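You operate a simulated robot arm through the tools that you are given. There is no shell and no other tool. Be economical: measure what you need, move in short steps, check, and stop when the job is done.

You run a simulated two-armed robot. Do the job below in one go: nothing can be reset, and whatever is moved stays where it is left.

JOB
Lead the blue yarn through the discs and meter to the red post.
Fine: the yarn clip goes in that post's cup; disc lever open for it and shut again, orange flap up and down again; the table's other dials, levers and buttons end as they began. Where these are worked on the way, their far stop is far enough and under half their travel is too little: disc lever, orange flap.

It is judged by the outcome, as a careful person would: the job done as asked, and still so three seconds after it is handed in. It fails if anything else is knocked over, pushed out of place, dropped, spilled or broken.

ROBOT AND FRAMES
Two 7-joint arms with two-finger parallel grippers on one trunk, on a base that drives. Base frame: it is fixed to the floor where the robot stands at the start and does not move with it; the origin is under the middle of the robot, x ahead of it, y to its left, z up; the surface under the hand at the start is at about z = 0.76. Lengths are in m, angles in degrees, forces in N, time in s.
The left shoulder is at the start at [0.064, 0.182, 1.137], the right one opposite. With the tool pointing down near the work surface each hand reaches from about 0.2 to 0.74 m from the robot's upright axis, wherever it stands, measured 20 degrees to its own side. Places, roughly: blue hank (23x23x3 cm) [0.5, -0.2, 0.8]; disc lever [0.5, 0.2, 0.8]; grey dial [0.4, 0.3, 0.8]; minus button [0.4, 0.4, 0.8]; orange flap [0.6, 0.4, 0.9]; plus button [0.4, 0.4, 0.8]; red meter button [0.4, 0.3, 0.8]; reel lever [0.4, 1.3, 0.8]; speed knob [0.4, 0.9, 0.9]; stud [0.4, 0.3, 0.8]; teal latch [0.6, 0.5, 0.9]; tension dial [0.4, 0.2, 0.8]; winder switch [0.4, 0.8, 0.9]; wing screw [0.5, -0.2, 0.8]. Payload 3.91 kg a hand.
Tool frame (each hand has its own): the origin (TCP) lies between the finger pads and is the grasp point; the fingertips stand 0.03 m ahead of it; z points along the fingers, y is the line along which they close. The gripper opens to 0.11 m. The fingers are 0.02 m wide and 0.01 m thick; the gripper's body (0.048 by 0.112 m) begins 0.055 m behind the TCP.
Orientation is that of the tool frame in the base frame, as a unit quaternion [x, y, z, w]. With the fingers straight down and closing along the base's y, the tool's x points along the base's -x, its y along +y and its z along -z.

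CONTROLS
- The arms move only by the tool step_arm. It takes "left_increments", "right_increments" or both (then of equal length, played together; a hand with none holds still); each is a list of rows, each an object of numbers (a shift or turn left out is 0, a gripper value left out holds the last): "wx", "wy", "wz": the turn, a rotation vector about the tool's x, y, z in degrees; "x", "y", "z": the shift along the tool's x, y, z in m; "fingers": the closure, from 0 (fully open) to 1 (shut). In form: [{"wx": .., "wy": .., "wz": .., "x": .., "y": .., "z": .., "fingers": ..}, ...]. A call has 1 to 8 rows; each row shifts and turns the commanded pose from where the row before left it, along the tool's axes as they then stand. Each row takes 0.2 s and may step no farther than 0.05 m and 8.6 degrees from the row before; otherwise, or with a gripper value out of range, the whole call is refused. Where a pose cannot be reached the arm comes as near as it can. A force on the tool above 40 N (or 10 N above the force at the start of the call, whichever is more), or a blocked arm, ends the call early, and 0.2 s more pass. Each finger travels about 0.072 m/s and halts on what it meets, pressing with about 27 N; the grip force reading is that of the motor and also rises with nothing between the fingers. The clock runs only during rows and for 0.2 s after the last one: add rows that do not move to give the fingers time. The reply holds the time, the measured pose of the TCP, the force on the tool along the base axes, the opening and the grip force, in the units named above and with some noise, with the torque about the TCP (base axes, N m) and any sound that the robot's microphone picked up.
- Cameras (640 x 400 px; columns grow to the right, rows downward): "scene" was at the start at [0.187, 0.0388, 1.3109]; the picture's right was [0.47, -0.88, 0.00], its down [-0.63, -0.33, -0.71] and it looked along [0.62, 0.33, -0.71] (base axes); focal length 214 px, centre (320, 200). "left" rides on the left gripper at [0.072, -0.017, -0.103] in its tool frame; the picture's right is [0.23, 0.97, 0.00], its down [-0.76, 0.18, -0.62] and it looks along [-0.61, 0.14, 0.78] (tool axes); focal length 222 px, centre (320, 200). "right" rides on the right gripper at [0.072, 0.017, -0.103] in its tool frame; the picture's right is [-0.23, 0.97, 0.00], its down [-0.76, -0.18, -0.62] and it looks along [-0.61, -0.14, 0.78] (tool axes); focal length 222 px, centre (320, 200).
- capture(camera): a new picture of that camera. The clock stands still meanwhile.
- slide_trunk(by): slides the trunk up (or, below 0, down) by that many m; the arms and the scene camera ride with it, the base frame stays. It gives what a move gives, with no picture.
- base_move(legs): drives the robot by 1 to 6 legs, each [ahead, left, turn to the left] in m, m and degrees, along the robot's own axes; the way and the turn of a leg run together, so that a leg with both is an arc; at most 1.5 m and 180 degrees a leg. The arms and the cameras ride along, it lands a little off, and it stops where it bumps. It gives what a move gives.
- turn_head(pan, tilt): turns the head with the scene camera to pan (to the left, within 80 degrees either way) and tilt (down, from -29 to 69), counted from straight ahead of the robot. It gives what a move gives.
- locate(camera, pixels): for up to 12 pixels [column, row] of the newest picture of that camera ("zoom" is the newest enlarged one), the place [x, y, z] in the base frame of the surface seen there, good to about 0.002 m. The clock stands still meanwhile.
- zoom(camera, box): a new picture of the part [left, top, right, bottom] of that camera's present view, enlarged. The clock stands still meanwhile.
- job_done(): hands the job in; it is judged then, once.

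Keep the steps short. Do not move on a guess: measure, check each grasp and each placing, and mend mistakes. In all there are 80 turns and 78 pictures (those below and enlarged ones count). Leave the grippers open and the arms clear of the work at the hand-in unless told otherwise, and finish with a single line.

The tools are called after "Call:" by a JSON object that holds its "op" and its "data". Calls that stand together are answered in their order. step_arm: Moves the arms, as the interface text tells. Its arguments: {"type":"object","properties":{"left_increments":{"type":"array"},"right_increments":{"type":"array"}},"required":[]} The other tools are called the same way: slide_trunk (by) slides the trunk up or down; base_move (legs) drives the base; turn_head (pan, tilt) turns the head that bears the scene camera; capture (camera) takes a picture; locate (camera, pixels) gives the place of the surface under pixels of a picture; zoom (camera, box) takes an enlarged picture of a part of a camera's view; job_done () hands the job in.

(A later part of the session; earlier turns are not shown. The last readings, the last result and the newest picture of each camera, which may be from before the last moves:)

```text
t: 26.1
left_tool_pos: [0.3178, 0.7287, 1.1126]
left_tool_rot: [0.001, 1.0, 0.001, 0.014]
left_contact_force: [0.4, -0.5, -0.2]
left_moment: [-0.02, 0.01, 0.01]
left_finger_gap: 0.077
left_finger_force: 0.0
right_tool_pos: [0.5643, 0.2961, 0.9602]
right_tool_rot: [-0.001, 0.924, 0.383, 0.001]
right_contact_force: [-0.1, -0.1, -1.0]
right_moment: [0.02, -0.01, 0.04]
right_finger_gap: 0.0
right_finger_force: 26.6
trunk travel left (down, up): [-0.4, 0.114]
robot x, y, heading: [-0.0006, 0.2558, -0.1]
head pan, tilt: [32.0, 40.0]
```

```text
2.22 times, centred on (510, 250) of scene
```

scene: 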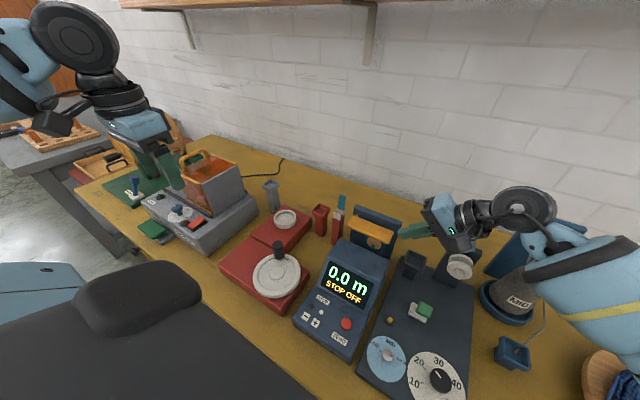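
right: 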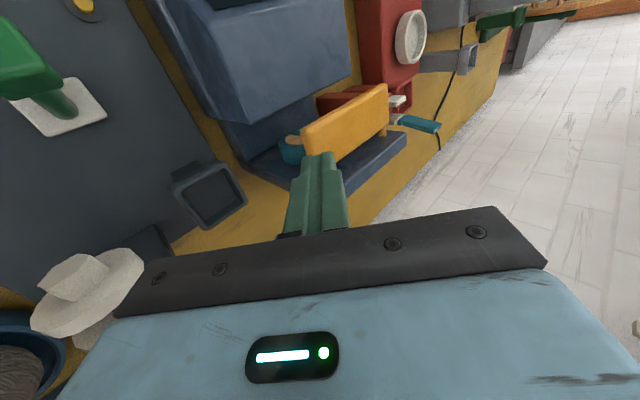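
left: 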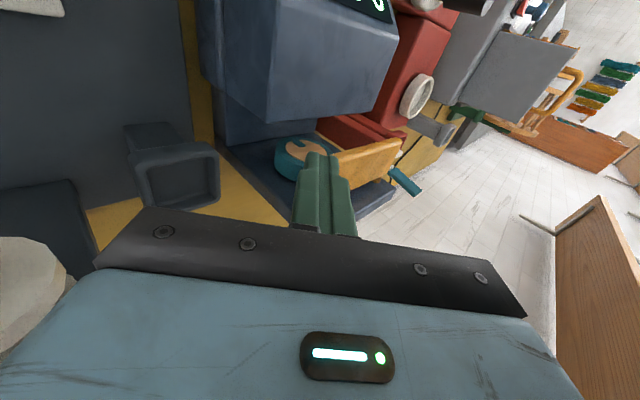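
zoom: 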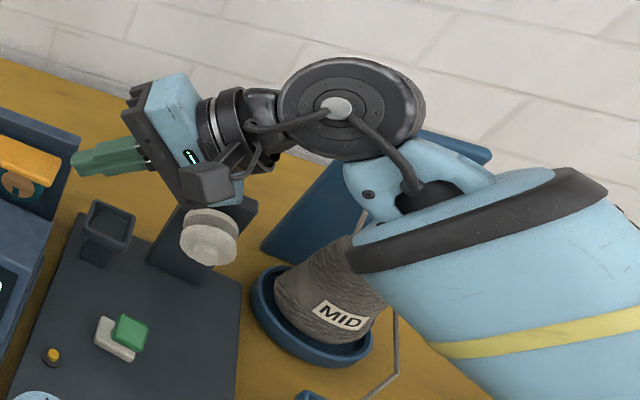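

Descend 0.035 first, then check.

Call:
{"op": "step_arm", "data": {"right_increments": [{"y": -0.0125, "z": 0.0125}, {"y": -0.0125, "z": 0.0125}, {}]}}

Call:
{"op": "zoom", "data": {"camera": "scene", "box": [330, 180, 570, 330]}}

```text
t: 26.9
left_tool_pos: [0.3174, 0.7275, 1.1116]
left_tool_rot: [-0.001, 1.0, 0.0, 0.013]
left_contact_force: [0.2, 0.3, -0.5]
left_moment: [-0.01, -0.01, 0.02]
left_finger_gap: 0.0772
left_finger_force: 0.0
right_tool_pos: [0.564, 0.2949, 0.9247]
right_tool_rot: [-0.001, 0.924, 0.382, 0.0]
right_contact_force: [0.0, -0.2, 0.7]
right_moment: [-0.01, -0.03, 0.0]
right_finger_gap: 0.0
right_finger_force: 27.5
trunk travel left (down, up): [-0.4, 0.114]
robot x, y, heading: [-0.001, 0.2551, -0.3]
head pan, tilt: [32.0, 40.0]
```

```text
2.67 times, centred on (450, 255) of scene
```

zoom: 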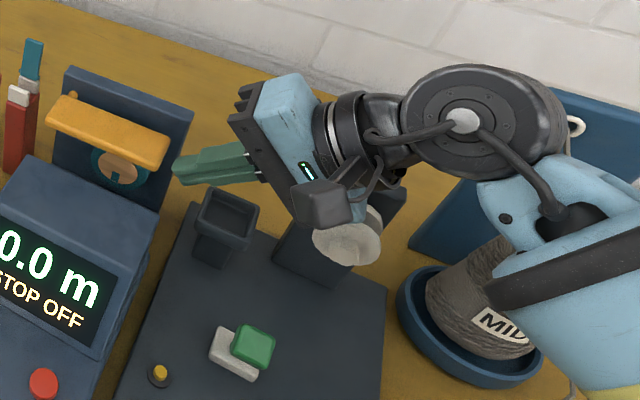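

Still clear. Down 0.034 more, then slide left under the flap end.

Call:
{"op": "step_arm", "data": {"right_increments": [{"y": -0.012, "z": 0.012}, {"y": -0.0125, "z": 0.0125}, {}, {"y": 0.0115, "z": 0.0115}, {"y": 0.0115, "z": 0.0115}, {}]}}

Call:
{"op": "zoom", "data": {"camera": "scene", "box": [330, 180, 490, 280]}}

Call:
{"op": "capture", "data": {"camera": "right"}}

```text
t: 28.3
left_tool_pos: [0.317, 0.7276, 1.1127]
left_tool_rot: [0.0, 1.0, 0.002, 0.012]
left_contact_force: [0.0, -0.3, 0.6]
left_moment: [-0.01, -0.01, -0.02]
left_finger_gap: 0.0769
left_finger_force: 0.0
right_tool_pos: [0.5627, 0.3267, 0.891]
right_tool_rot: [-0.001, 0.924, 0.383, 0.0]
right_contact_force: [0.1, -1.2, 0.0]
right_moment: [-0.01, -0.01, 0.0]
right_finger_gap: 0.0001
right_finger_force: 26.9
trunk travel left (down, up): [-0.4, 0.114]
robot x, y, heading: [0.0009, 0.255, 0.1]
head pan, tilt: [32.0, 40.0]
```

```text
4.00 times, centred on (410, 230) of scene
```

zoom: 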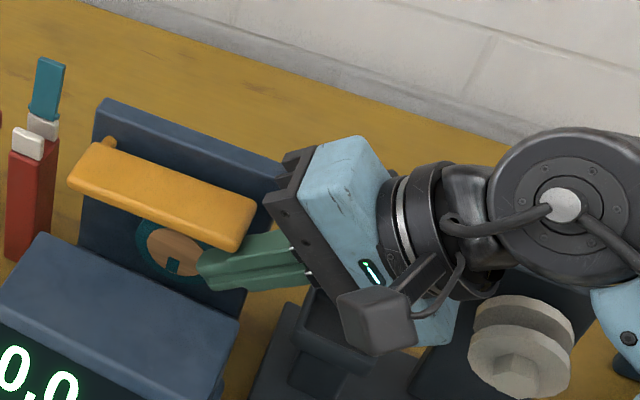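

```text
38 pictures are left
```

right: 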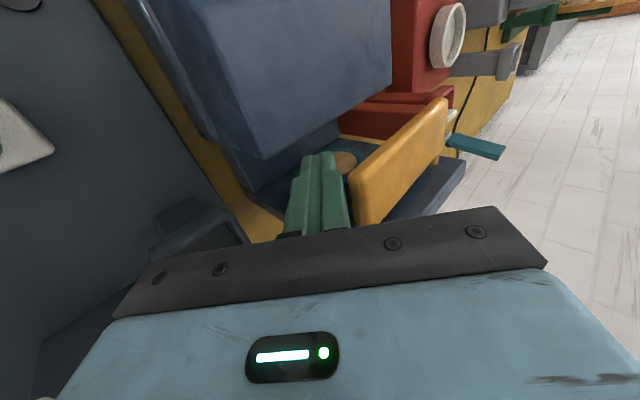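

The fingertip is under the flap's right end. I lift slowly.

Call:
{"op": "step_arm", "data": {"right_increments": [{"y": 0.01, "z": -0.01}, {"y": 0.01, "z": -0.01}, {"y": 0.01, "z": -0.01}, {}]}}

Call:
{"op": "zoom", "data": {"camera": "scene", "box": [330, 160, 490, 260]}}

```text
t: 29.3
left_tool_pos: [0.3181, 0.7284, 1.1114]
left_tool_rot: [0.0, 1.0, 0.001, 0.012]
left_contact_force: [-0.1, 0.1, 0.3]
left_moment: [0.0, 0.02, -0.02]
left_finger_gap: 0.0773
left_finger_force: 0.0
right_tool_pos: [0.5624, 0.3263, 0.9339]
right_tool_rot: [0.0, 0.924, 0.383, 0.0]
right_contact_force: [0.6, -0.4, -0.5]
right_moment: [0.0, 0.01, -0.04]
right_finger_gap: 0.0
right_finger_force: 27.2
trunk travel left (down, up): [-0.4, 0.114]
robot x, y, heading: [-0.0008, 0.2538, -0.1]
head pan, tilt: [32.0, 40.0]
```

```text
4.00 times, centred on (410, 210) of scene
```

zoom: 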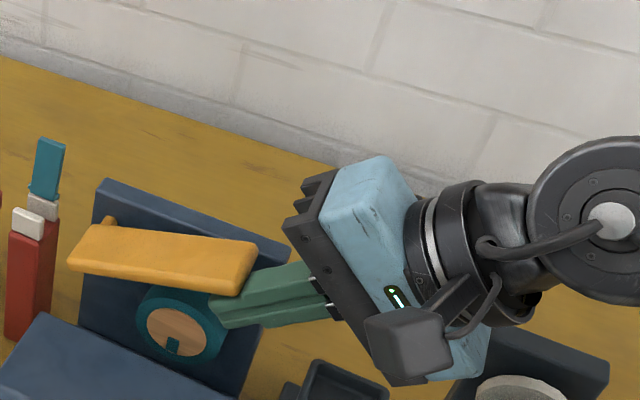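

The flap rises as expected. I follow its arc up and left.

Call:
{"op": "step_arm", "data": {"right_increments": [{"y": 0.0212, "z": -0.0085}, {"y": 0.0212, "z": -0.0085}, {"y": 0.01875, "z": 0.0046}, {"y": 0.01875, "z": 0.0046}, {}]}}

Call:
{"op": "zoom", "data": {"camera": "scene", "box": [330, 150, 490, 250]}}

```text
t: 30.5
left_tool_pos: [0.3174, 0.7245, 1.1137]
left_tool_rot: [0.002, 1.0, 0.002, 0.015]
left_contact_force: [-0.3, -0.2, -0.1]
left_moment: [-0.03, 0.03, -0.03]
left_finger_gap: 0.077
left_finger_force: 0.0
right_tool_pos: [0.5627, 0.3672, 0.9882]
right_tool_rot: [0.005, 0.929, 0.371, -0.002]
right_contact_force: [-6.8, -21.8, -1.1]
right_moment: [-0.38, 0.06, 0.29]
right_finger_gap: 0.0
right_finger_force: 26.9
trunk travel left (down, up): [-0.4, 0.114]
robot x, y, heading: [-0.0015, 0.2534, -0.1]
head pan, tilt: [32.0, 40.0]
stopped in row 5 (right hand): the force on the tool passed its limit at 44 N (the readings are from after the stop); the commanded pose is now the measured one
```

```text
4.00 times, centred on (410, 200) of scene
```

zoom: 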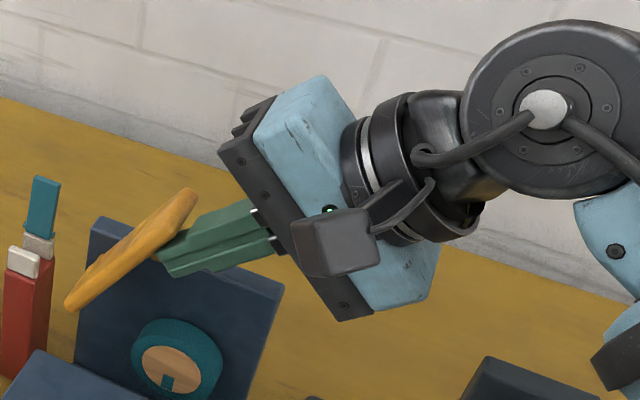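

Flap is at about 60° and a firm resistance came (44 N): its stop. I back off slightly to see if it stays.

Call:
{"op": "step_arm", "data": {"right_increments": [{"z": -0.025}, {"z": -0.03}, {}]}}

Call:
{"op": "zoom", "data": {"camera": "scene", "box": [330, 150, 490, 250]}}

```text
t: 31.3
left_tool_pos: [0.3186, 0.7274, 1.1124]
left_tool_rot: [0.0, 1.0, 0.001, 0.013]
left_contact_force: [0.1, 0.1, -0.3]
left_moment: [0.01, 0.01, 0.0]
left_finger_gap: 0.0769
left_finger_force: 0.0
right_tool_pos: [0.5603, 0.3322, 1.0282]
right_tool_rot: [0.004, 0.927, 0.375, -0.002]
right_contact_force: [0.0, 0.2, -0.2]
right_moment: [-0.01, 0.04, 0.01]
right_finger_gap: 0.0
right_finger_force: 26.9
trunk travel left (down, up): [-0.4, 0.114]
robot x, y, heading: [-0.0017, 0.2515, -0.2]
head pan, tilt: [32.0, 40.0]
```

```text
4.00 times, centred on (410, 200) of scene
```

zoom: 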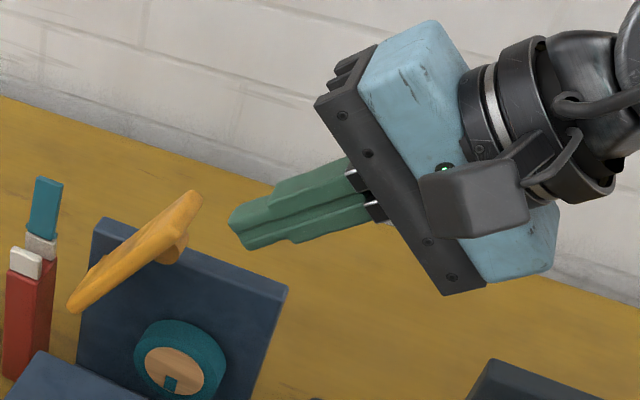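

It stays up; a pressing pad sits on its underside. I measure wheel top, raised flap, cutter guides, and red cup.

Call:
{"op": "zoom", "data": {"camera": "scene", "box": [305, 180, 405, 260]}}

Call:
{"op": "locate", "data": {"camera": "scene", "pixels": [[321, 212], [316, 209], [327, 208], [321, 218]]}}

```text
5.00 times, centred on (355, 220) of scene
```

zoom: 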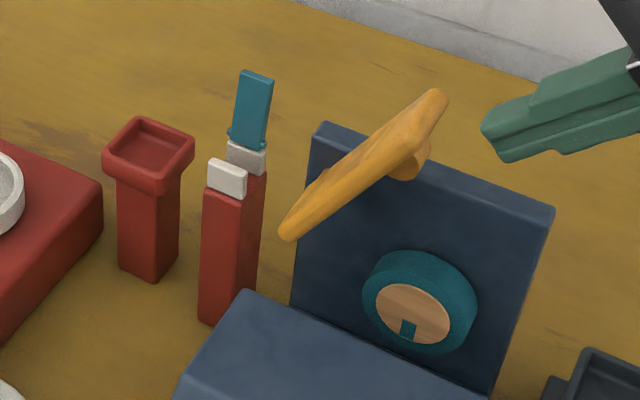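

```text
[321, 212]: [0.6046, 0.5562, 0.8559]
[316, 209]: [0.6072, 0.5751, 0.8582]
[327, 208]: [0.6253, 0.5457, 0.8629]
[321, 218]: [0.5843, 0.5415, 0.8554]
```

Call:
{"op": "locate", "data": {"camera": "zoom", "pixels": [[425, 262], [390, 262], [415, 252], [475, 320], [440, 345], [368, 290], [288, 235], [435, 100], [415, 165], [245, 155], [227, 180], [148, 150]]}}

Call:
{"op": "locate", "data": {"camera": "zoom", "pixels": [[410, 305], [255, 110], [258, 190], [235, 200], [140, 122], [190, 145], [155, 185], [108, 155], [240, 165], [330, 220]]}}

```text
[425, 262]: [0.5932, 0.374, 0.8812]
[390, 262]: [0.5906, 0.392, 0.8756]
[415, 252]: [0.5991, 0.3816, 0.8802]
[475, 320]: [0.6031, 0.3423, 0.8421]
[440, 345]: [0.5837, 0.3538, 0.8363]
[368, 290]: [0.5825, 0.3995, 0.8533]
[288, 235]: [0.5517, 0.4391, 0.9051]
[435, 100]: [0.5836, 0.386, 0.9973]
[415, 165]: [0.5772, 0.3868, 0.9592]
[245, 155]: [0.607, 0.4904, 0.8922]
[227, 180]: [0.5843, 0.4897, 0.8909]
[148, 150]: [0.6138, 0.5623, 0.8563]
```

```text
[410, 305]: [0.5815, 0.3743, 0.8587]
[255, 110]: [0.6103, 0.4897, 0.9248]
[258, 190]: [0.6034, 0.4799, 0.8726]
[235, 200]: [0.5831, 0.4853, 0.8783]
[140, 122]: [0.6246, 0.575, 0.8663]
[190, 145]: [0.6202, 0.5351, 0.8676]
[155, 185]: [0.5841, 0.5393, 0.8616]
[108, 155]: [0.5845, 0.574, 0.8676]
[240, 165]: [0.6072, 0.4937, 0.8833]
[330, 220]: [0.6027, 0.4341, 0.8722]
```

Wheel top is at [~0.592, 0.372, 0.881]; red cup centre [0.605, 0.556], rim z 0.868, floor 0.856. Now I level the right hand, back off, open, and head for the clip.

Call:
{"op": "step_arm", "data": {"right_increments": [{"x": 0.03, "wx": 7.4}, {"x": 0.035, "wx": 7.4}, {"x": 0.035, "wx": 7.4}, {"x": 0.035, "wx": 7.4}, {"x": 0.035, "wx": 7.4}, {"x": 0.035, "wx": 7.2, "fingers": 0.5}, {"y": -0.04}, {"y": -0.045}]}}

Call:
{"op": "step_arm", "data": {"right_increments": [{"y": -0.045}, {"y": -0.045}, {"y": -0.045}, {"y": -0.045}, {"y": -0.045}, {"y": -0.025}]}}

Call:
{"op": "capture", "data": {"camera": "right"}}

```text
t: 33.1
left_tool_pos: [0.3174, 0.7274, 1.1111]
left_tool_rot: [0.001, 1.0, 0.002, 0.013]
left_contact_force: [-0.4, 0.2, 0.9]
left_moment: [-0.03, 0.04, -0.03]
left_finger_gap: 0.077
left_finger_force: 0.2
right_tool_pos: [0.3559, 0.2481, 1.0292]
right_tool_rot: [0.003, 1.0, -0.003, -0.004]
right_contact_force: [0.3, -0.3, 0.0]
right_moment: [0.01, 0.01, 0.0]
right_finger_gap: 0.055
right_finger_force: 0.2
trunk travel left (down, up): [-0.4, 0.114]
robot x, y, heading: [0.0011, 0.2511, -0.2]
head pan, tilt: [32.0, 40.0]
```

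```text
t: 34.5
left_tool_pos: [0.3175, 0.7267, 1.1127]
left_tool_rot: [0.001, 1.0, 0.001, 0.012]
left_contact_force: [0.2, -0.1, -0.2]
left_moment: [0.02, -0.01, 0.01]
left_finger_gap: 0.0769
left_finger_force: 0.0
right_tool_pos: [0.3549, -0.0012, 1.0322]
right_tool_rot: [0.002, 1.0, -0.002, -0.003]
right_contact_force: [0.3, 0.0, 0.0]
right_moment: [-0.04, -0.03, 0.04]
right_finger_gap: 0.0548
right_finger_force: 0.0
trunk travel left (down, up): [-0.4, 0.114]
robot x, y, heading: [-0.0011, 0.2513, 0.0]
head pan, tilt: [32.0, 40.0]
```

```text
33 pictures are left
```

right: 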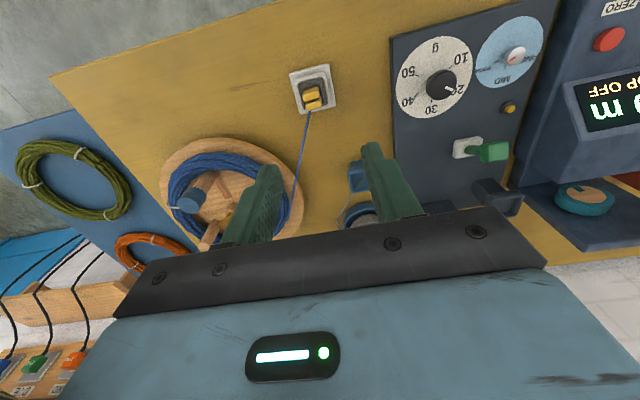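

Zoom on the clip to see its shape and measure it.

Call:
{"op": "zoom", "data": {"camera": "right", "box": [275, 60, 355, 120]}}

Call:
{"op": "locate", "data": {"camera": "zoom", "pixels": [[280, 255], [300, 215], [330, 230], [270, 200], [300, 270], [260, 265], [320, 285], [220, 120], [200, 60], [420, 330], [300, 245]]}}

```text
6.67 times, centred on (315, 90) of right
```

zoom: 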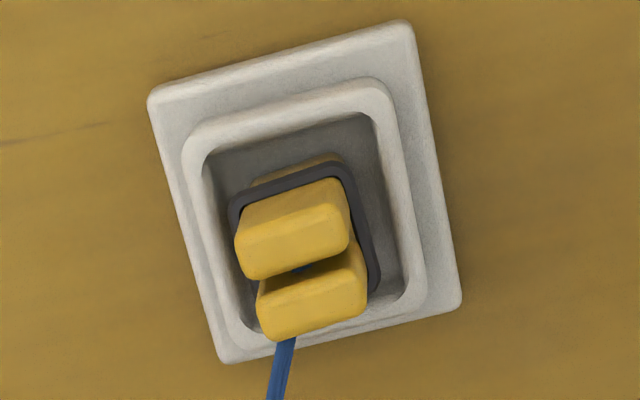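

```text
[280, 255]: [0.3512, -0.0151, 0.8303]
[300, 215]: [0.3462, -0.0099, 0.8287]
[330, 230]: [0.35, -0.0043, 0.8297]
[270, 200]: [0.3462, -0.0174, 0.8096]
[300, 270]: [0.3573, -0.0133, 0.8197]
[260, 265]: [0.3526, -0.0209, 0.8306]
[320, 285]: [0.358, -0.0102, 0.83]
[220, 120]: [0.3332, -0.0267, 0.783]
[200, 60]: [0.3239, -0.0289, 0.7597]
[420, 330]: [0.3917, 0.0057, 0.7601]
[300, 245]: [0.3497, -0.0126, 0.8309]
```

The clip stands with its top at [0.352, −0.0115, 0.83], two jaws split along x; gripping across y is right. To have reach at the red cup later, I first pull the left hand up/back and drive 0.15 m further left, then return the right hand.

Call:
{"op": "step_arm", "data": {"left_increments": [{"z": -0.03, "x": 0.02}, {"z": -0.03, "x": 0.02}, {"z": -0.03, "x": 0.02}]}}

Call:
{"op": "base_move", "data": {"legs": [[0, 0.15, 0]]}}

Call:
{"op": "step_arm", "data": {"right_increments": [{"y": -0.045, "z": 0.01}, {"y": -0.045, "z": 0.015}, {"y": -0.045, "z": 0.015}, {"y": -0.03, "z": 0.02}]}}

Call:
{"op": "capture", "data": {"camera": "right"}}

```text
t: 35.3
left_tool_pos: [0.255, 0.7258, 1.1994]
left_tool_rot: [0.001, 1.0, 0.001, 0.013]
left_contact_force: [-1.0, 0.2, 0.3]
left_moment: [-0.02, -0.01, 0.01]
left_finger_gap: 0.0769
left_finger_force: 0.1
right_tool_pos: [0.3548, -0.0012, 1.0312]
right_tool_rot: [0.003, 1.0, -0.001, -0.004]
right_contact_force: [-0.4, -1.2, 0.3]
right_moment: [0.01, 0.01, 0.0]
right_finger_gap: 0.0547
right_finger_force: 0.1
trunk travel left (down, up): [-0.4, 0.114]
robot x, y, heading: [-0.0049, 0.2539, -0.1]
head pan, tilt: [32.0, 40.0]
```

```text
t: 37.2
left_tool_pos: [0.2577, 0.8767, 1.1999]
left_tool_rot: [0.001, 1.0, 0.001, 0.013]
left_contact_force: [-1.1, -0.4, -0.1]
left_moment: [-0.03, 0.0, -0.01]
left_finger_gap: 0.0769
left_finger_force: 0.1
right_tool_pos: [0.3541, 0.1482, 1.0308]
right_tool_rot: [0.002, 1.0, -0.001, -0.004]
right_contact_force: [-0.9, 1.2, -0.3]
right_moment: [-0.03, -0.01, -0.01]
right_finger_gap: 0.0551
right_finger_force: 0.1
trunk travel left (down, up): [-0.4, 0.114]
robot x, y, heading: [-0.0009, 0.3992, -0.2]
head pan, tilt: [32.0, 40.0]
```

```text
t: 38.2
left_tool_pos: [0.2569, 0.8753, 1.1989]
left_tool_rot: [0.001, 1.0, 0.002, 0.013]
left_contact_force: [0.5, 0.8, 0.9]
left_moment: [0.02, -0.01, -0.01]
left_finger_gap: 0.077
left_finger_force: 0.1
right_tool_pos: [0.3533, -0.0175, 0.9726]
right_tool_rot: [0.003, 1.0, -0.002, -0.003]
right_contact_force: [-0.1, -0.1, 0.2]
right_moment: [-0.04, 0.01, 0.02]
right_finger_gap: 0.0552
right_finger_force: 0.1
trunk travel left (down, up): [-0.4, 0.114]
robot x, y, heading: [-0.0019, 0.4026, -0.1]
head pan, tilt: [32.0, 40.0]
```

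```text
31 pictures are left
```

right: 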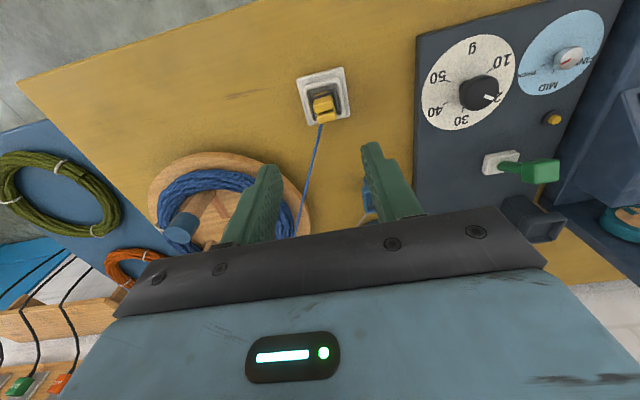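

Call:
{"op": "locate", "data": {"camera": "right", "pixels": [[323, 100], [323, 108], [316, 104], [331, 103], [320, 118], [319, 127], [309, 170], [299, 215], [322, 113]]}}

Call:
{"op": "step_arm", "data": {"right_increments": [{"y": 0.005, "z": 0.04}, {"z": 0.04}, {}]}}

Call:
{"op": "capture", "data": {"camera": "right"}}

```text
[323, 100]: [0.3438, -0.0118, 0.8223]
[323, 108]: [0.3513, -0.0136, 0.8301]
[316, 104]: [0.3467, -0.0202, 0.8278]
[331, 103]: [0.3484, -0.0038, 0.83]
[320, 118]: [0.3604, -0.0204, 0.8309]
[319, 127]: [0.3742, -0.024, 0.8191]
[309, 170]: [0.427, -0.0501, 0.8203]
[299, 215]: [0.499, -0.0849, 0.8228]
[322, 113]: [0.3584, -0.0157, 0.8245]
```

```text
t: 39.0
left_tool_pos: [0.2564, 0.8762, 1.1984]
left_tool_rot: [0.001, 1.0, 0.001, 0.013]
left_contact_force: [0.4, -0.8, 0.2]
left_moment: [-0.01, 0.02, -0.03]
left_finger_gap: 0.0769
left_finger_force: 0.1
right_tool_pos: [0.3522, -0.0112, 0.8903]
right_tool_rot: [0.003, 1.0, -0.002, -0.004]
right_contact_force: [0.4, 0.8, 0.8]
right_moment: [-0.02, 0.01, 0.0]
right_finger_gap: 0.0551
right_finger_force: 0.0
trunk travel left (down, up): [-0.4, 0.114]
robot x, y, heading: [0.0013, 0.4013, -0.1]
head pan, tilt: [32.0, 40.0]
```

```text
30 pictures are left
```

right: 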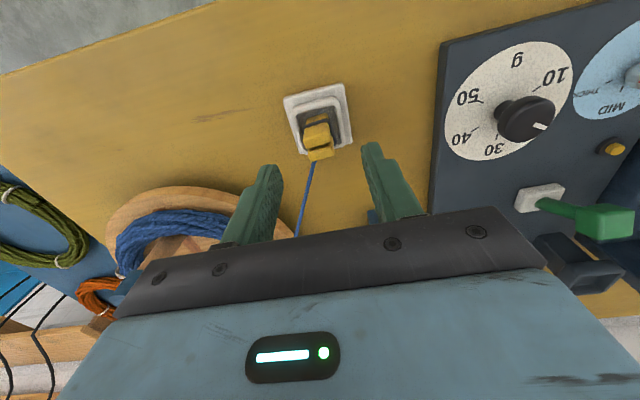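

The yarn leaves the clip at z≈0.82 toward the hank point [0.50, −0.085, 0.82]. Descend to z 0.822 and grip.

Call:
{"op": "step_arm", "data": {"right_increments": [{"z": 0.034}, {"z": 0.034}, {"fingers": 1}, {}, {}]}}

Call:
{"op": "step_arm", "data": {"right_increments": [{"z": -0.03}, {"z": -0.04}, {"z": -0.04}, {}]}}

Call:
{"op": "capture", "data": {"camera": "right"}}

```text
t: 40.2
left_tool_pos: [0.2581, 0.8761, 1.1996]
left_tool_rot: [0.001, 1.0, 0.002, 0.013]
left_contact_force: [-0.4, -0.5, -0.4]
left_moment: [-0.02, -0.01, 0.0]
left_finger_gap: 0.077
left_finger_force: 0.0
right_tool_pos: [0.3527, -0.0113, 0.8246]
right_tool_rot: [0.002, 1.0, -0.003, -0.004]
right_contact_force: [-0.2, -0.5, 0.1]
right_moment: [-0.01, 0.01, -0.01]
right_finger_gap: 0.0208
right_finger_force: 26.9
trunk travel left (down, up): [-0.4, 0.114]
robot x, y, heading: [0.0007, 0.4059, -0.2]
head pan, tilt: [32.0, 40.0]
```

```text
t: 41.2
left_tool_pos: [0.2576, 0.8747, 1.1986]
left_tool_rot: [0.001, 1.0, 0.002, 0.013]
left_contact_force: [0.1, -0.6, -0.5]
left_moment: [0.02, 0.01, 0.01]
left_finger_gap: 0.0771
left_finger_force: 0.0
right_tool_pos: [0.3525, -0.0105, 0.9334]
right_tool_rot: [0.003, 1.0, -0.002, -0.005]
right_contact_force: [-0.2, 0.2, -1.2]
right_moment: [-0.01, 0.02, 0.01]
right_finger_gap: 0.0206
right_finger_force: 27.5
trunk travel left (down, up): [-0.4, 0.114]
robot x, y, heading: [0.0013, 0.4044, -0.3]
head pan, tilt: [32.0, 40.0]
```

```text
29 pictures are left
```

right: 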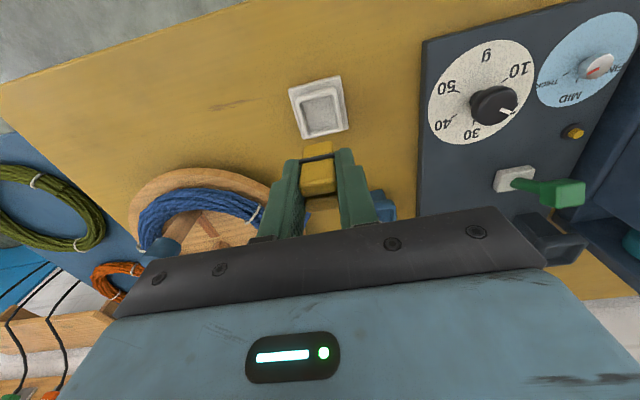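

Clip held, yarn pays out freely. Raise and carry it above and past the discs, on the line hank→gap (hand to [0.611, 0.25, 1.0]).

Call:
{"op": "step_arm", "data": {"right_increments": [{"z": -0.045}, {"x": -0.037, "y": 0.032}, {"x": -0.037, "y": 0.032}, {"x": -0.037, "y": 0.032}, {"x": -0.037, "y": 0.032}, {"x": -0.037, "y": 0.032}, {"x": -0.037, "y": 0.032}, {"x": -0.036, "y": 0.032}]}}

Call:
{"op": "step_arm", "data": {"right_increments": [{"y": 0.036, "z": -0.02}, {}]}}

Call:
{"op": "turn_head", "data": {"pan": -20, "tilt": 42}}

Call:
{"op": "capture", "data": {"camera": "scene"}}

```text
t: 43.0
left_tool_pos: [0.2576, 0.8769, 1.1987]
left_tool_rot: [0.001, 1.0, 0.001, 0.014]
left_contact_force: [0.1, -0.4, 0.3]
left_moment: [0.02, 0.03, 0.04]
left_finger_gap: 0.0771
left_finger_force: 0.0
right_tool_pos: [0.6133, 0.2111, 0.9749]
right_tool_rot: [0.004, 1.0, -0.003, -0.003]
right_contact_force: [-0.2, -0.5, 0.2]
right_moment: [0.01, 0.01, -0.01]
right_finger_gap: 0.0207
right_finger_force: 27.5
trunk travel left (down, up): [-0.4, 0.114]
robot x, y, heading: [-0.0015, 0.4013, -0.3]
head pan, tilt: [32.0, 40.0]
```

```text
t: 43.6
left_tool_pos: [0.257, 0.8728, 1.1999]
left_tool_rot: [0.001, 1.0, 0.001, 0.013]
left_contact_force: [0.7, -0.4, -1.1]
left_moment: [0.0, 0.01, 0.0]
left_finger_gap: 0.0768
left_finger_force: 0.0
right_tool_pos: [0.6142, 0.2458, 0.9947]
right_tool_rot: [0.004, 1.0, -0.002, -0.003]
right_contact_force: [-0.8, -0.5, -0.7]
right_moment: [0.02, -0.01, -0.03]
right_finger_gap: 0.0211
right_finger_force: 27.6
trunk travel left (down, up): [-0.4, 0.114]
robot x, y, heading: [0.0011, 0.4022, -0.4]
head pan, tilt: [32.0, 40.0]
```

```text
t: 44.9
left_tool_pos: [0.2577, 0.8766, 1.1996]
left_tool_rot: [0.0, 1.0, 0.002, 0.013]
left_contact_force: [0.3, -0.3, -0.2]
left_moment: [0.0, 0.01, 0.01]
left_finger_gap: 0.0771
left_finger_force: 0.1
right_tool_pos: [0.6141, 0.2476, 0.9956]
right_tool_rot: [0.003, 1.0, -0.002, -0.004]
right_contact_force: [-0.3, -0.1, 0.4]
right_moment: [0.03, 0.0, 0.01]
right_finger_gap: 0.0206
right_finger_force: 26.8
trunk travel left (down, up): [-0.4, 0.114]
robot x, y, heading: [0.0, 0.4012, -0.1]
head pan, tilt: [-20.0, 42.0]
```

```text
28 pictures are left
```

scene: 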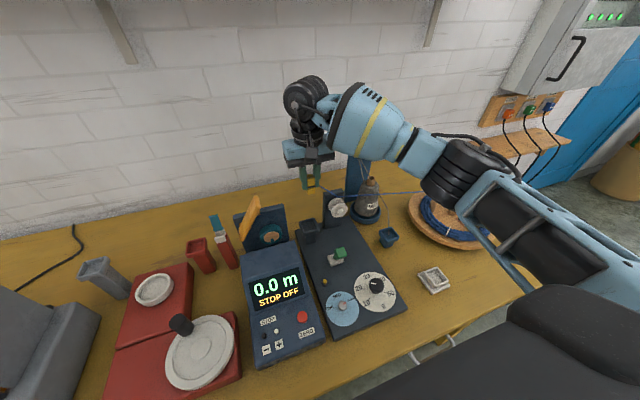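

Call:
{"op": "zoom", "data": {"camera": "scene", "box": [280, 130, 440, 250]}}

Call:
{"op": "locate", "data": {"camera": "zoom", "pixels": [[228, 220], [300, 245], [395, 250], [450, 252], [560, 258], [170, 205]]}}

```text
3.33 times, centred on (360, 190) of scene
```

zoom: 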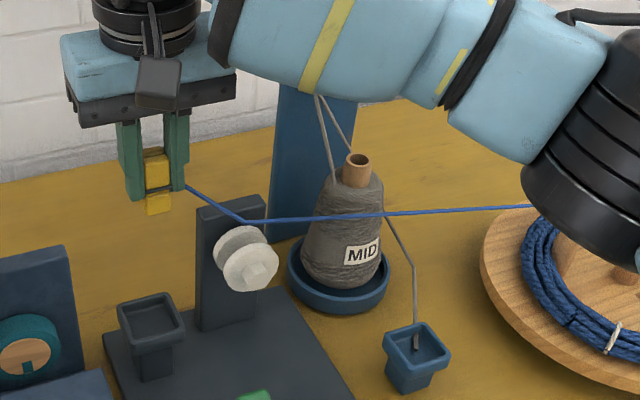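

```text
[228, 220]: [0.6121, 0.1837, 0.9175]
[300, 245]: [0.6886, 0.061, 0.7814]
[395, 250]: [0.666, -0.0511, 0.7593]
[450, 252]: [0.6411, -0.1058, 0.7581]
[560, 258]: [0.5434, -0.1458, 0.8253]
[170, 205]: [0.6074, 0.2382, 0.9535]
```

Call:
{"op": "zoom", "data": {"camera": "scene", "box": [318, 165, 382, 205]}}

Call:
{"op": "locate", "data": {"camera": "scene", "pixels": [[341, 195], [336, 192], [352, 196], [380, 194], [410, 193]]}}

```text
10.00 times, centred on (350, 185) of scene
```

zoom: 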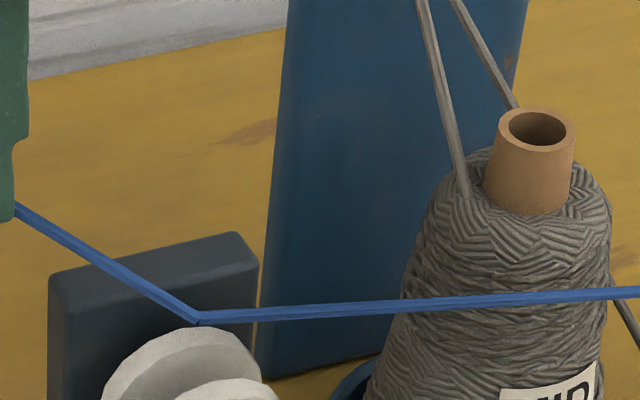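

```text
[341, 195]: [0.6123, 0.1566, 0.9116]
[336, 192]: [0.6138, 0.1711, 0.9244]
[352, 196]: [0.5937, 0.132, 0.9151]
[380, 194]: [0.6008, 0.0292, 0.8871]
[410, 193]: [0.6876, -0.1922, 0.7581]
```

Call:
{"op": "locate", "data": {"camera": "zoom", "pixels": [[197, 319], [150, 287], [60, 232], [300, 313], [380, 308], [560, 298], [170, 335], [160, 360]]}}

```text
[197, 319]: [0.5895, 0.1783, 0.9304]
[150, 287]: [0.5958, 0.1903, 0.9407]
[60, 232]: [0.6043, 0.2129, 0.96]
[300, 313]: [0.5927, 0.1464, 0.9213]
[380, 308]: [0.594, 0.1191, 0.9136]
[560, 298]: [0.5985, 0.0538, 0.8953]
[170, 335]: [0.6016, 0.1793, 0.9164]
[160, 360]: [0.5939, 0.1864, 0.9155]
```

The yarn now lies right above the gap (x 0.5895, z 0.93 at y 0.178). I lower the hand so that it drops between the discs.

Call:
{"op": "step_arm", "data": {"right_increments": [{"x": 0.01, "y": 0.01, "z": 0.02}, {"x": 0.005, "y": 0.005, "z": 0.02}, {"z": 0.02}, {}]}}

Call:
{"op": "zoom", "data": {"camera": "scene", "box": [302, 170, 382, 220]}}

```text
t: 45.9
left_tool_pos: [0.2575, 0.8755, 1.1996]
left_tool_rot: [0.001, 1.0, 0.002, 0.013]
left_contact_force: [-0.6, -0.2, -0.2]
left_moment: [0.01, -0.02, 0.0]
left_finger_gap: 0.0772
left_finger_force: 0.1
right_tool_pos: [0.5993, 0.263, 0.9348]
right_tool_rot: [0.002, 1.0, -0.002, -0.004]
right_contact_force: [0.5, -0.9, -0.5]
right_moment: [0.0, 0.0, -0.04]
right_finger_gap: 0.0208
right_finger_force: 27.3
trunk travel left (down, up): [-0.4, 0.114]
robot x, y, heading: [0.0008, 0.4039, 0.0]
head pan, tilt: [-20.0, 42.0]
```

```text
8.00 times, centred on (342, 195) of scene
```

zoom: 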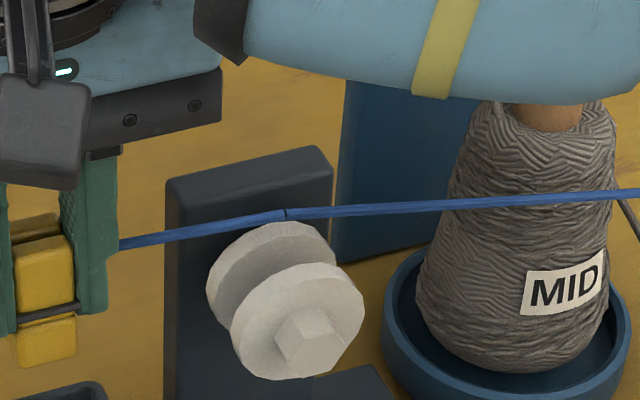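

Call:
{"op": "locate", "data": {"camera": "zoom", "pixels": [[285, 213], [250, 218], [200, 230], [340, 209], [400, 206], [600, 196], [300, 235], [330, 262], [330, 160], [400, 60]]}}

```text
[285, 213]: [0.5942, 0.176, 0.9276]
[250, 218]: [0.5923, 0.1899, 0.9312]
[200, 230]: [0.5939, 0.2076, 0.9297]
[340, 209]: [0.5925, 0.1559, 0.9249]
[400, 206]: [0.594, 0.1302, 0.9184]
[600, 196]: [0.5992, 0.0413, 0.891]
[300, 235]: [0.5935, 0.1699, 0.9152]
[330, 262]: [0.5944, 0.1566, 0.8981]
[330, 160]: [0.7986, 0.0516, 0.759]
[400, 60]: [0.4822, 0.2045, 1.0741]
```

The yarn sits at x 0.594, over the rear disc's face. I move the hand 2.2 cm nearer to bring it over the gap centre and lower a little.

Call:
{"op": "step_arm", "data": {"right_increments": [{"x": 0.012}, {"x": 0.01}, {"z": 0.012}, {"z": 0.012}, {}]}}

Call:
{"op": "zoom", "data": {"camera": "scene", "box": [302, 170, 382, 220]}}

```text
t: 47.0
left_tool_pos: [0.2565, 0.8764, 1.2002]
left_tool_rot: [0.0, 1.0, 0.002, 0.013]
left_contact_force: [0.0, -0.6, -0.2]
left_moment: [0.03, 0.03, 0.0]
left_finger_gap: 0.0768
left_finger_force: 0.0
right_tool_pos: [0.5755, 0.2623, 0.911]
right_tool_rot: [0.002, 1.0, -0.002, -0.005]
right_contact_force: [-0.4, 0.2, -0.5]
right_moment: [0.0, -0.01, 0.01]
right_finger_gap: 0.0209
right_finger_force: 26.9
trunk travel left (down, up): [-0.4, 0.114]
robot x, y, heading: [0.0049, 0.4057, -0.1]
head pan, tilt: [-20.0, 42.0]
```

```text
8.00 times, centred on (342, 195) of scene
```

zoom: 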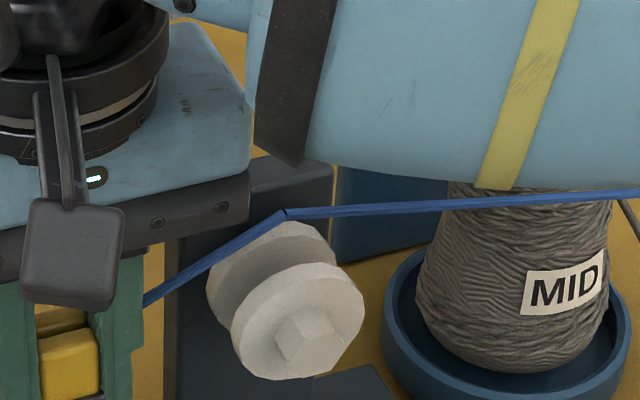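

Call:
{"op": "locate", "data": {"camera": "zoom", "pixels": [[285, 212], [270, 222], [230, 245], [180, 280], [340, 209], [400, 206], [270, 240], [300, 228]]}}

Call:
{"op": "zoom", "data": {"camera": "scene", "box": [325, 185, 357, 210]}}

```text
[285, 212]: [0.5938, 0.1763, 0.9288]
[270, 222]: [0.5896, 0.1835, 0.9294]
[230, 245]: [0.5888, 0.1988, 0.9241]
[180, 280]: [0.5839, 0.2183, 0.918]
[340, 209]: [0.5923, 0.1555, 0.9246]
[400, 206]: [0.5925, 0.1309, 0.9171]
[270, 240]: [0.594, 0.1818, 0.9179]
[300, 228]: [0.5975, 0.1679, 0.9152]
```

```text
16.00 times, centred on (341, 198) of scene
```

zoom: 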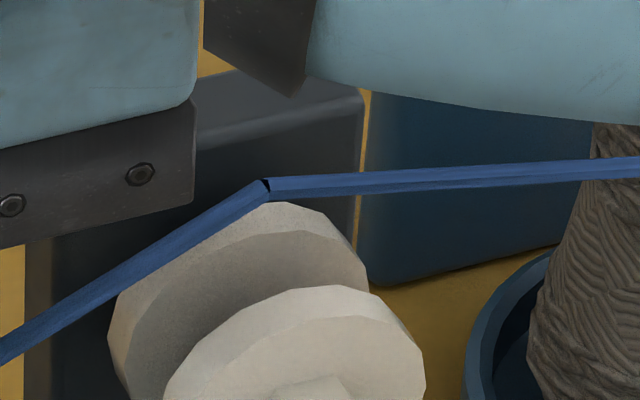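

The yarn still rests on the rim of the rear disc. I raise it clear, shift nearer, and lower again.

Call:
{"op": "step_arm", "data": {"right_increments": [{"z": -0.03}, {"z": -0.03}, {"x": 0.015}, {}]}}

Call:
{"op": "zoom", "data": {"camera": "scene", "box": [302, 170, 382, 220]}}

Call:
{"op": "locate", "data": {"camera": "zoom", "pixels": [[285, 212], [285, 195], [285, 180], [340, 209], [400, 206], [340, 200]]}}

```text
t: 48.0
left_tool_pos: [0.2583, 0.8759, 1.1986]
left_tool_rot: [0.001, 1.0, 0.001, 0.013]
left_contact_force: [-1.1, 0.4, 0.5]
left_moment: [0.04, 0.01, 0.03]
left_finger_gap: 0.0772
left_finger_force: 0.0
right_tool_pos: [0.5607, 0.2626, 0.9712]
right_tool_rot: [0.003, 1.0, -0.001, -0.005]
right_contact_force: [0.3, 0.5, 0.6]
right_moment: [-0.01, 0.02, -0.02]
right_finger_gap: 0.021
right_finger_force: 26.5
trunk travel left (down, up): [-0.4, 0.114]
robot x, y, heading: [0.004, 0.4062, -0.2]
head pan, tilt: [-20.0, 42.0]
```

```text
8.00 times, centred on (342, 195) of scene
```

zoom: 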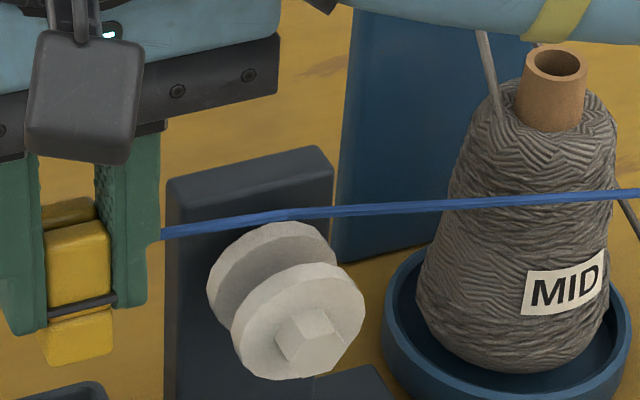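

```text
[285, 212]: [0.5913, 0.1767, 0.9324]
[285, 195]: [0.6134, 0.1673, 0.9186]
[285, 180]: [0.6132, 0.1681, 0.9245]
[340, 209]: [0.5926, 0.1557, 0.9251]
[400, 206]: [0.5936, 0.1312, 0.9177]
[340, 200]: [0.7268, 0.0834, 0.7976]
```

Call:
{"op": "locate", "data": {"camera": "zoom", "pixels": [[170, 234], [200, 229], [230, 223], [260, 217], [310, 212], [500, 202], [620, 194]]}}

Call:
{"op": "step_arm", "data": {"right_increments": [{"z": -0.04}, {"x": 0.01}, {}]}}

Call:
{"op": "zoom", "data": {"camera": "scene", "box": [302, 170, 382, 220]}}

```text
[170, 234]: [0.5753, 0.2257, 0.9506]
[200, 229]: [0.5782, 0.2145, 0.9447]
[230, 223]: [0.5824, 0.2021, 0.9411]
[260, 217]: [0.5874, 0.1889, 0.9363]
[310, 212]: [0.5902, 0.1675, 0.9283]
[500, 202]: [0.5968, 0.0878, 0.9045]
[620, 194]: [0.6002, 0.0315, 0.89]
```

```text
t: 48.9
left_tool_pos: [0.2565, 0.8746, 1.1979]
left_tool_rot: [0.001, 1.0, 0.002, 0.013]
left_contact_force: [-0.1, 0.9, 0.0]
left_moment: [0.03, -0.05, 0.0]
left_finger_gap: 0.077
left_finger_force: 0.0
right_tool_pos: [0.5504, 0.2631, 1.0108]
right_tool_rot: [0.004, 1.0, -0.002, -0.004]
right_contact_force: [-0.4, 0.4, -0.7]
right_moment: [-0.01, 0.0, -0.03]
right_finger_gap: 0.0209
right_finger_force: 27.2
trunk travel left (down, up): [-0.4, 0.114]
robot x, y, heading: [-0.0016, 0.3986, -0.3]
head pan, tilt: [-20.0, 42.0]
```

```text
8.00 times, centred on (342, 195) of scene
```

zoom: 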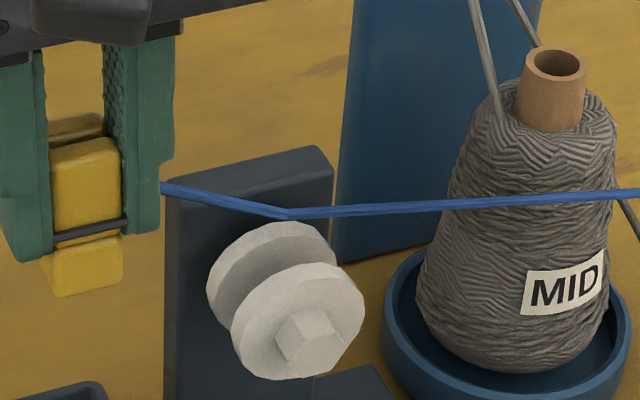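

The kink stays pinned at about [0.594, 0.177, 0.928], on top of the rear disc's edge. I'll pull it down more firmly: hand to y 0.308, x 0.572, then lower to z 0.885 (clear of the small cup and the flap).

Call:
{"op": "step_arm", "data": {"right_increments": [{"x": -0.011, "y": 0.022}, {"x": -0.011, "y": 0.022}, {"z": 0.04}, {"z": 0.04}, {"z": 0.025}, {"z": 0.02}, {}]}}

Call:
{"op": "zoom", "data": {"camera": "scene", "box": [302, 170, 382, 220]}}

Call:
{"op": "locate", "data": {"camera": "zoom", "pixels": [[286, 212], [340, 209], [240, 240], [200, 260]]}}

```text
t: 50.5
left_tool_pos: [0.2575, 0.8755, 1.1988]
left_tool_rot: [0.001, 1.0, 0.002, 0.014]
left_contact_force: [0.7, 0.3, -0.4]
left_moment: [-0.02, 0.01, 0.0]
left_finger_gap: 0.0768
left_finger_force: 0.1
right_tool_pos: [0.5721, 0.3056, 0.8861]
right_tool_rot: [0.003, 1.0, -0.002, -0.004]
right_contact_force: [0.2, 0.1, 0.4]
right_moment: [0.0, 0.0, 0.0]
right_finger_gap: 0.0209
right_finger_force: 26.6
trunk travel left (down, up): [-0.4, 0.114]
robot x, y, heading: [0.0028, 0.4019, -0.1]
head pan, tilt: [-20.0, 42.0]
```

```text
8.00 times, centred on (342, 195) of scene
```

zoom: 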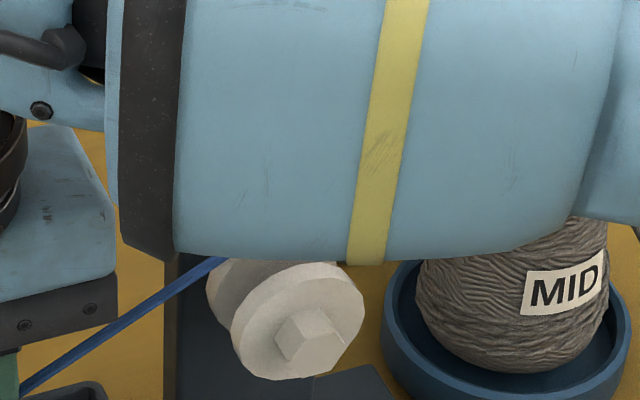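

```text
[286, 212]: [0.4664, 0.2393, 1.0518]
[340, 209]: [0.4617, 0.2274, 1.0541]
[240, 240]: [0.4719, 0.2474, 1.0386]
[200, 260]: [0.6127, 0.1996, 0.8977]
```

The arm hides the discs here, but the kink is firmly held there, and tension is nil. Before going around the flap I measure what stands left of the meter.

Call:
{"op": "capture", "data": {"camera": "scene"}}

Call:
{"op": "locate", "data": {"camera": "scene", "pixels": [[188, 280], [150, 285], [172, 275], [205, 265], [238, 268], [160, 310], [250, 215], [248, 205], [215, 270], [235, 300]]}}

```text
19 pictures are left
```

scene: 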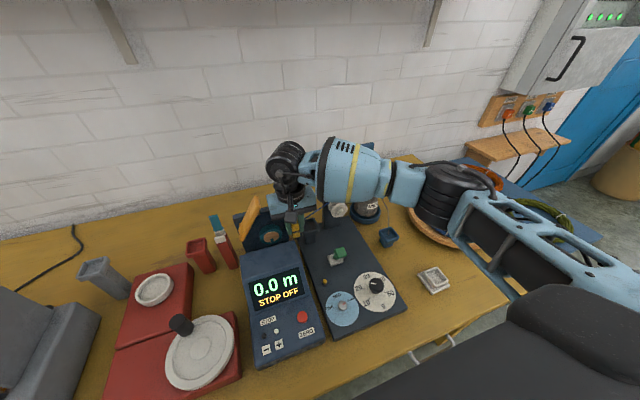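

```text
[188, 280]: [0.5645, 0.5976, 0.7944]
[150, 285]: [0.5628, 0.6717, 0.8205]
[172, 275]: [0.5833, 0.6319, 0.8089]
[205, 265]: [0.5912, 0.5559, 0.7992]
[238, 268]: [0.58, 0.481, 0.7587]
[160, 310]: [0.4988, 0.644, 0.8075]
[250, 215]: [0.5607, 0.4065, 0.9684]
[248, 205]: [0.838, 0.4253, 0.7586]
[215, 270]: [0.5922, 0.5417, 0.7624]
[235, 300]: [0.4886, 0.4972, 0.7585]
```

Free table there, the red base (z 0.81) begins at y 0.60. Now the route round the flap: up, back to x 0.515, left to y 0.475, down to z 0.88 so the yarn goes below the flap, then forward to x 0.545.

Call:
{"op": "step_arm", "data": {"right_increments": [{"z": -0.042}, {"x": 0.03}, {"x": 0.028}, {"y": 0.043}, {"y": 0.043}, {"y": 0.043}, {"y": 0.043}, {}]}}

Call:
{"op": "step_arm", "data": {"right_increments": [{"z": 0.025}, {"z": 0.023}, {"x": -0.015}, {"x": -0.015}, {}]}}

Call:
{"op": "zoom", "data": {"camera": "scene", "box": [180, 180, 380, 280]}}

```text
t: 51.6
left_tool_pos: [0.2588, 0.8745, 1.1988]
left_tool_rot: [0.002, 1.0, 0.003, 0.012]
left_contact_force: [0.2, 0.4, -0.6]
left_moment: [0.02, -0.01, -0.02]
left_finger_gap: 0.0772
left_finger_force: 0.1
right_tool_pos: [0.5163, 0.3631, 0.928]
right_tool_rot: [0.013, 1.0, -0.013, -0.008]
right_contact_force: [-4.6, -6.0, 1.5]
right_moment: [0.45, -0.35, -0.17]
right_finger_gap: 0.0209
right_finger_force: 27.0
trunk travel left (down, up): [-0.4, 0.114]
robot x, y, heading: [-0.0016, 0.4029, -0.3]
head pan, tilt: [-20.0, 42.0]
stopped in row 5 (right hand): the force on the tool passed its limit at 86 N (the readings are from after the stop); the commanded pose is now the measured one
```

```text
t: 52.2
left_tool_pos: [0.2571, 0.8745, 1.1993]
left_tool_rot: [0.001, 1.0, 0.001, 0.013]
left_contact_force: [0.1, -0.1, 0.4]
left_moment: [-0.01, 0.04, -0.01]
left_finger_gap: 0.0769
left_finger_force: 0.0
right_tool_pos: [0.5175, 0.3655, 0.892]
right_tool_rot: [0.012, 1.0, -0.009, -0.003]
right_contact_force: [-5.9, -1.7, 15.3]
right_moment: [0.13, 0.11, 0.02]
right_finger_gap: 0.0212
right_finger_force: 27.4
trunk travel left (down, up): [-0.4, 0.114]
robot x, y, heading: [0.0027, 0.4034, -0.3]
head pan, tilt: [-20.0, 42.0]
stopped in row 3 (right hand): the force on the tool passed its limit at 60 N (the readings are from after the stop); the commanded pose is now the measured one
```

```text
3.20 times, centred on (280, 230) of scene
```

zoom: 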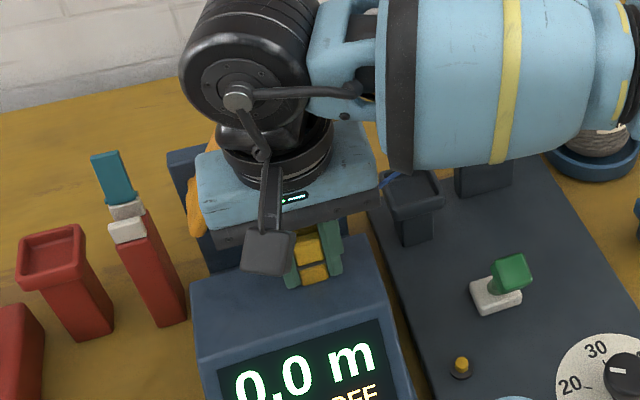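

I was stopped twice: the hand's body met the raised flap and then the clip met the housing. Back up and right, further to the front, then look.

Call:
{"op": "step_arm", "data": {"right_increments": [{"z": -0.025}, {"z": -0.02}, {"x": 0.03, "y": -0.02}, {"x": 0.03}, {}]}}

Call:
{"op": "zoom", "data": {"camera": "scene", "box": [200, 170, 360, 270]}}

```text
t: 53.4
left_tool_pos: [0.2581, 0.8752, 1.1989]
left_tool_rot: [0.001, 1.0, 0.001, 0.014]
left_contact_force: [-0.6, -0.5, -0.3]
left_moment: [-0.04, 0.02, 0.04]
left_finger_gap: 0.077
left_finger_force: 0.0
right_tool_pos: [0.4568, 0.3476, 0.9336]
right_tool_rot: [0.013, 1.0, -0.009, -0.004]
right_contact_force: [-1.1, 0.4, 0.0]
right_moment: [-0.02, -0.02, 0.02]
right_finger_gap: 0.021
right_finger_force: 26.8
trunk travel left (down, up): [-0.4, 0.114]
robot x, y, heading: [-0.0001, 0.4024, -0.4]
head pan, tilt: [-20.0, 42.0]
```

```text
4.00 times, centred on (280, 220) of scene
```

zoom: 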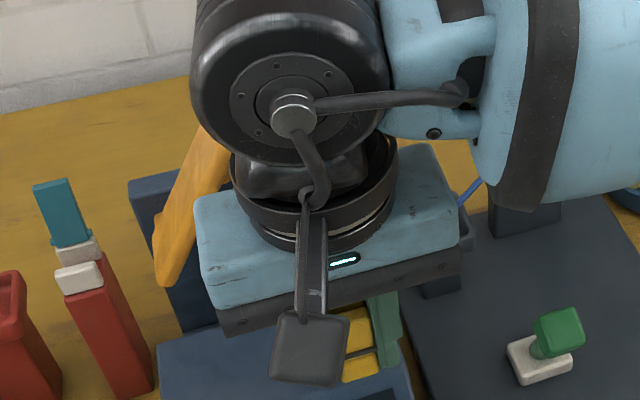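

Flap still up, clip still held. Now go left at x 0.457 to y 0.50.

Call:
{"op": "step_arm", "data": {"right_increments": [{"y": 0.04}, {"y": 0.04}, {"y": 0.04}, {"y": 0.033}, {}]}}

Call:
{"op": "capture", "data": {"camera": "right"}}

```text
t: 54.6
left_tool_pos: [0.2587, 0.8748, 1.1999]
left_tool_rot: [0.002, 1.0, 0.001, 0.013]
left_contact_force: [0.0, -0.6, 0.2]
left_moment: [0.0, -0.02, -0.02]
left_finger_gap: 0.077
left_finger_force: 0.0
right_tool_pos: [0.4617, 0.5, 0.9308]
right_tool_rot: [0.013, 1.0, -0.01, -0.004]
right_contact_force: [-0.7, 0.4, -0.5]
right_moment: [0.02, 0.06, -0.01]
right_finger_gap: 0.0207
right_finger_force: 26.9
trunk travel left (down, up): [-0.4, 0.114]
robot x, y, heading: [-0.0012, 0.4016, -0.3]
head pan, tilt: [-20.0, 42.0]
```

```text
16 pictures are left
```

right: 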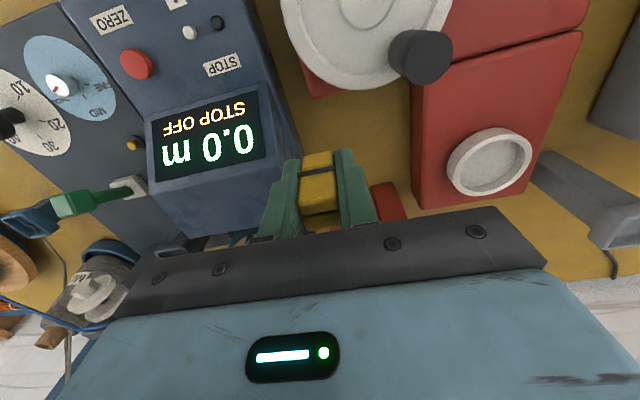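

The clip sits as before. Lower to 0.88 and go forward to x 0.545.

Call:
{"op": "step_arm", "data": {"right_increments": [{"z": 0.025}, {"z": 0.025}, {"x": -0.028}, {"x": -0.028}, {"x": -0.028}, {}]}}

Call:
{"op": "zoom", "data": {"camera": "scene", "box": [180, 170, 340, 270]}}

```text
t: 56.0
left_tool_pos: [0.2585, 0.8752, 1.1997]
left_tool_rot: [0.002, 1.0, 0.001, 0.013]
left_contact_force: [-0.3, -0.1, 0.2]
left_moment: [0.01, 0.02, 0.01]
left_finger_gap: 0.0769
left_finger_force: 0.1
right_tool_pos: [0.5449, 0.4975, 0.8811]
right_tool_rot: [0.012, 1.0, -0.01, -0.004]
right_contact_force: [-0.5, 0.1, -0.5]
right_moment: [0.05, 0.01, 0.0]
right_finger_gap: 0.021
right_finger_force: 27.2
trunk travel left (down, up): [-0.4, 0.114]
robot x, y, heading: [-0.003, 0.4012, -0.3]
head pan, tilt: [-20.0, 42.0]
```

```text
4.00 times, centred on (260, 220) of scene
```

zoom: 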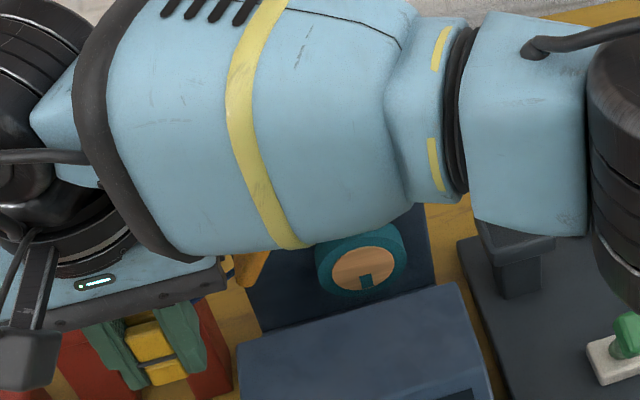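

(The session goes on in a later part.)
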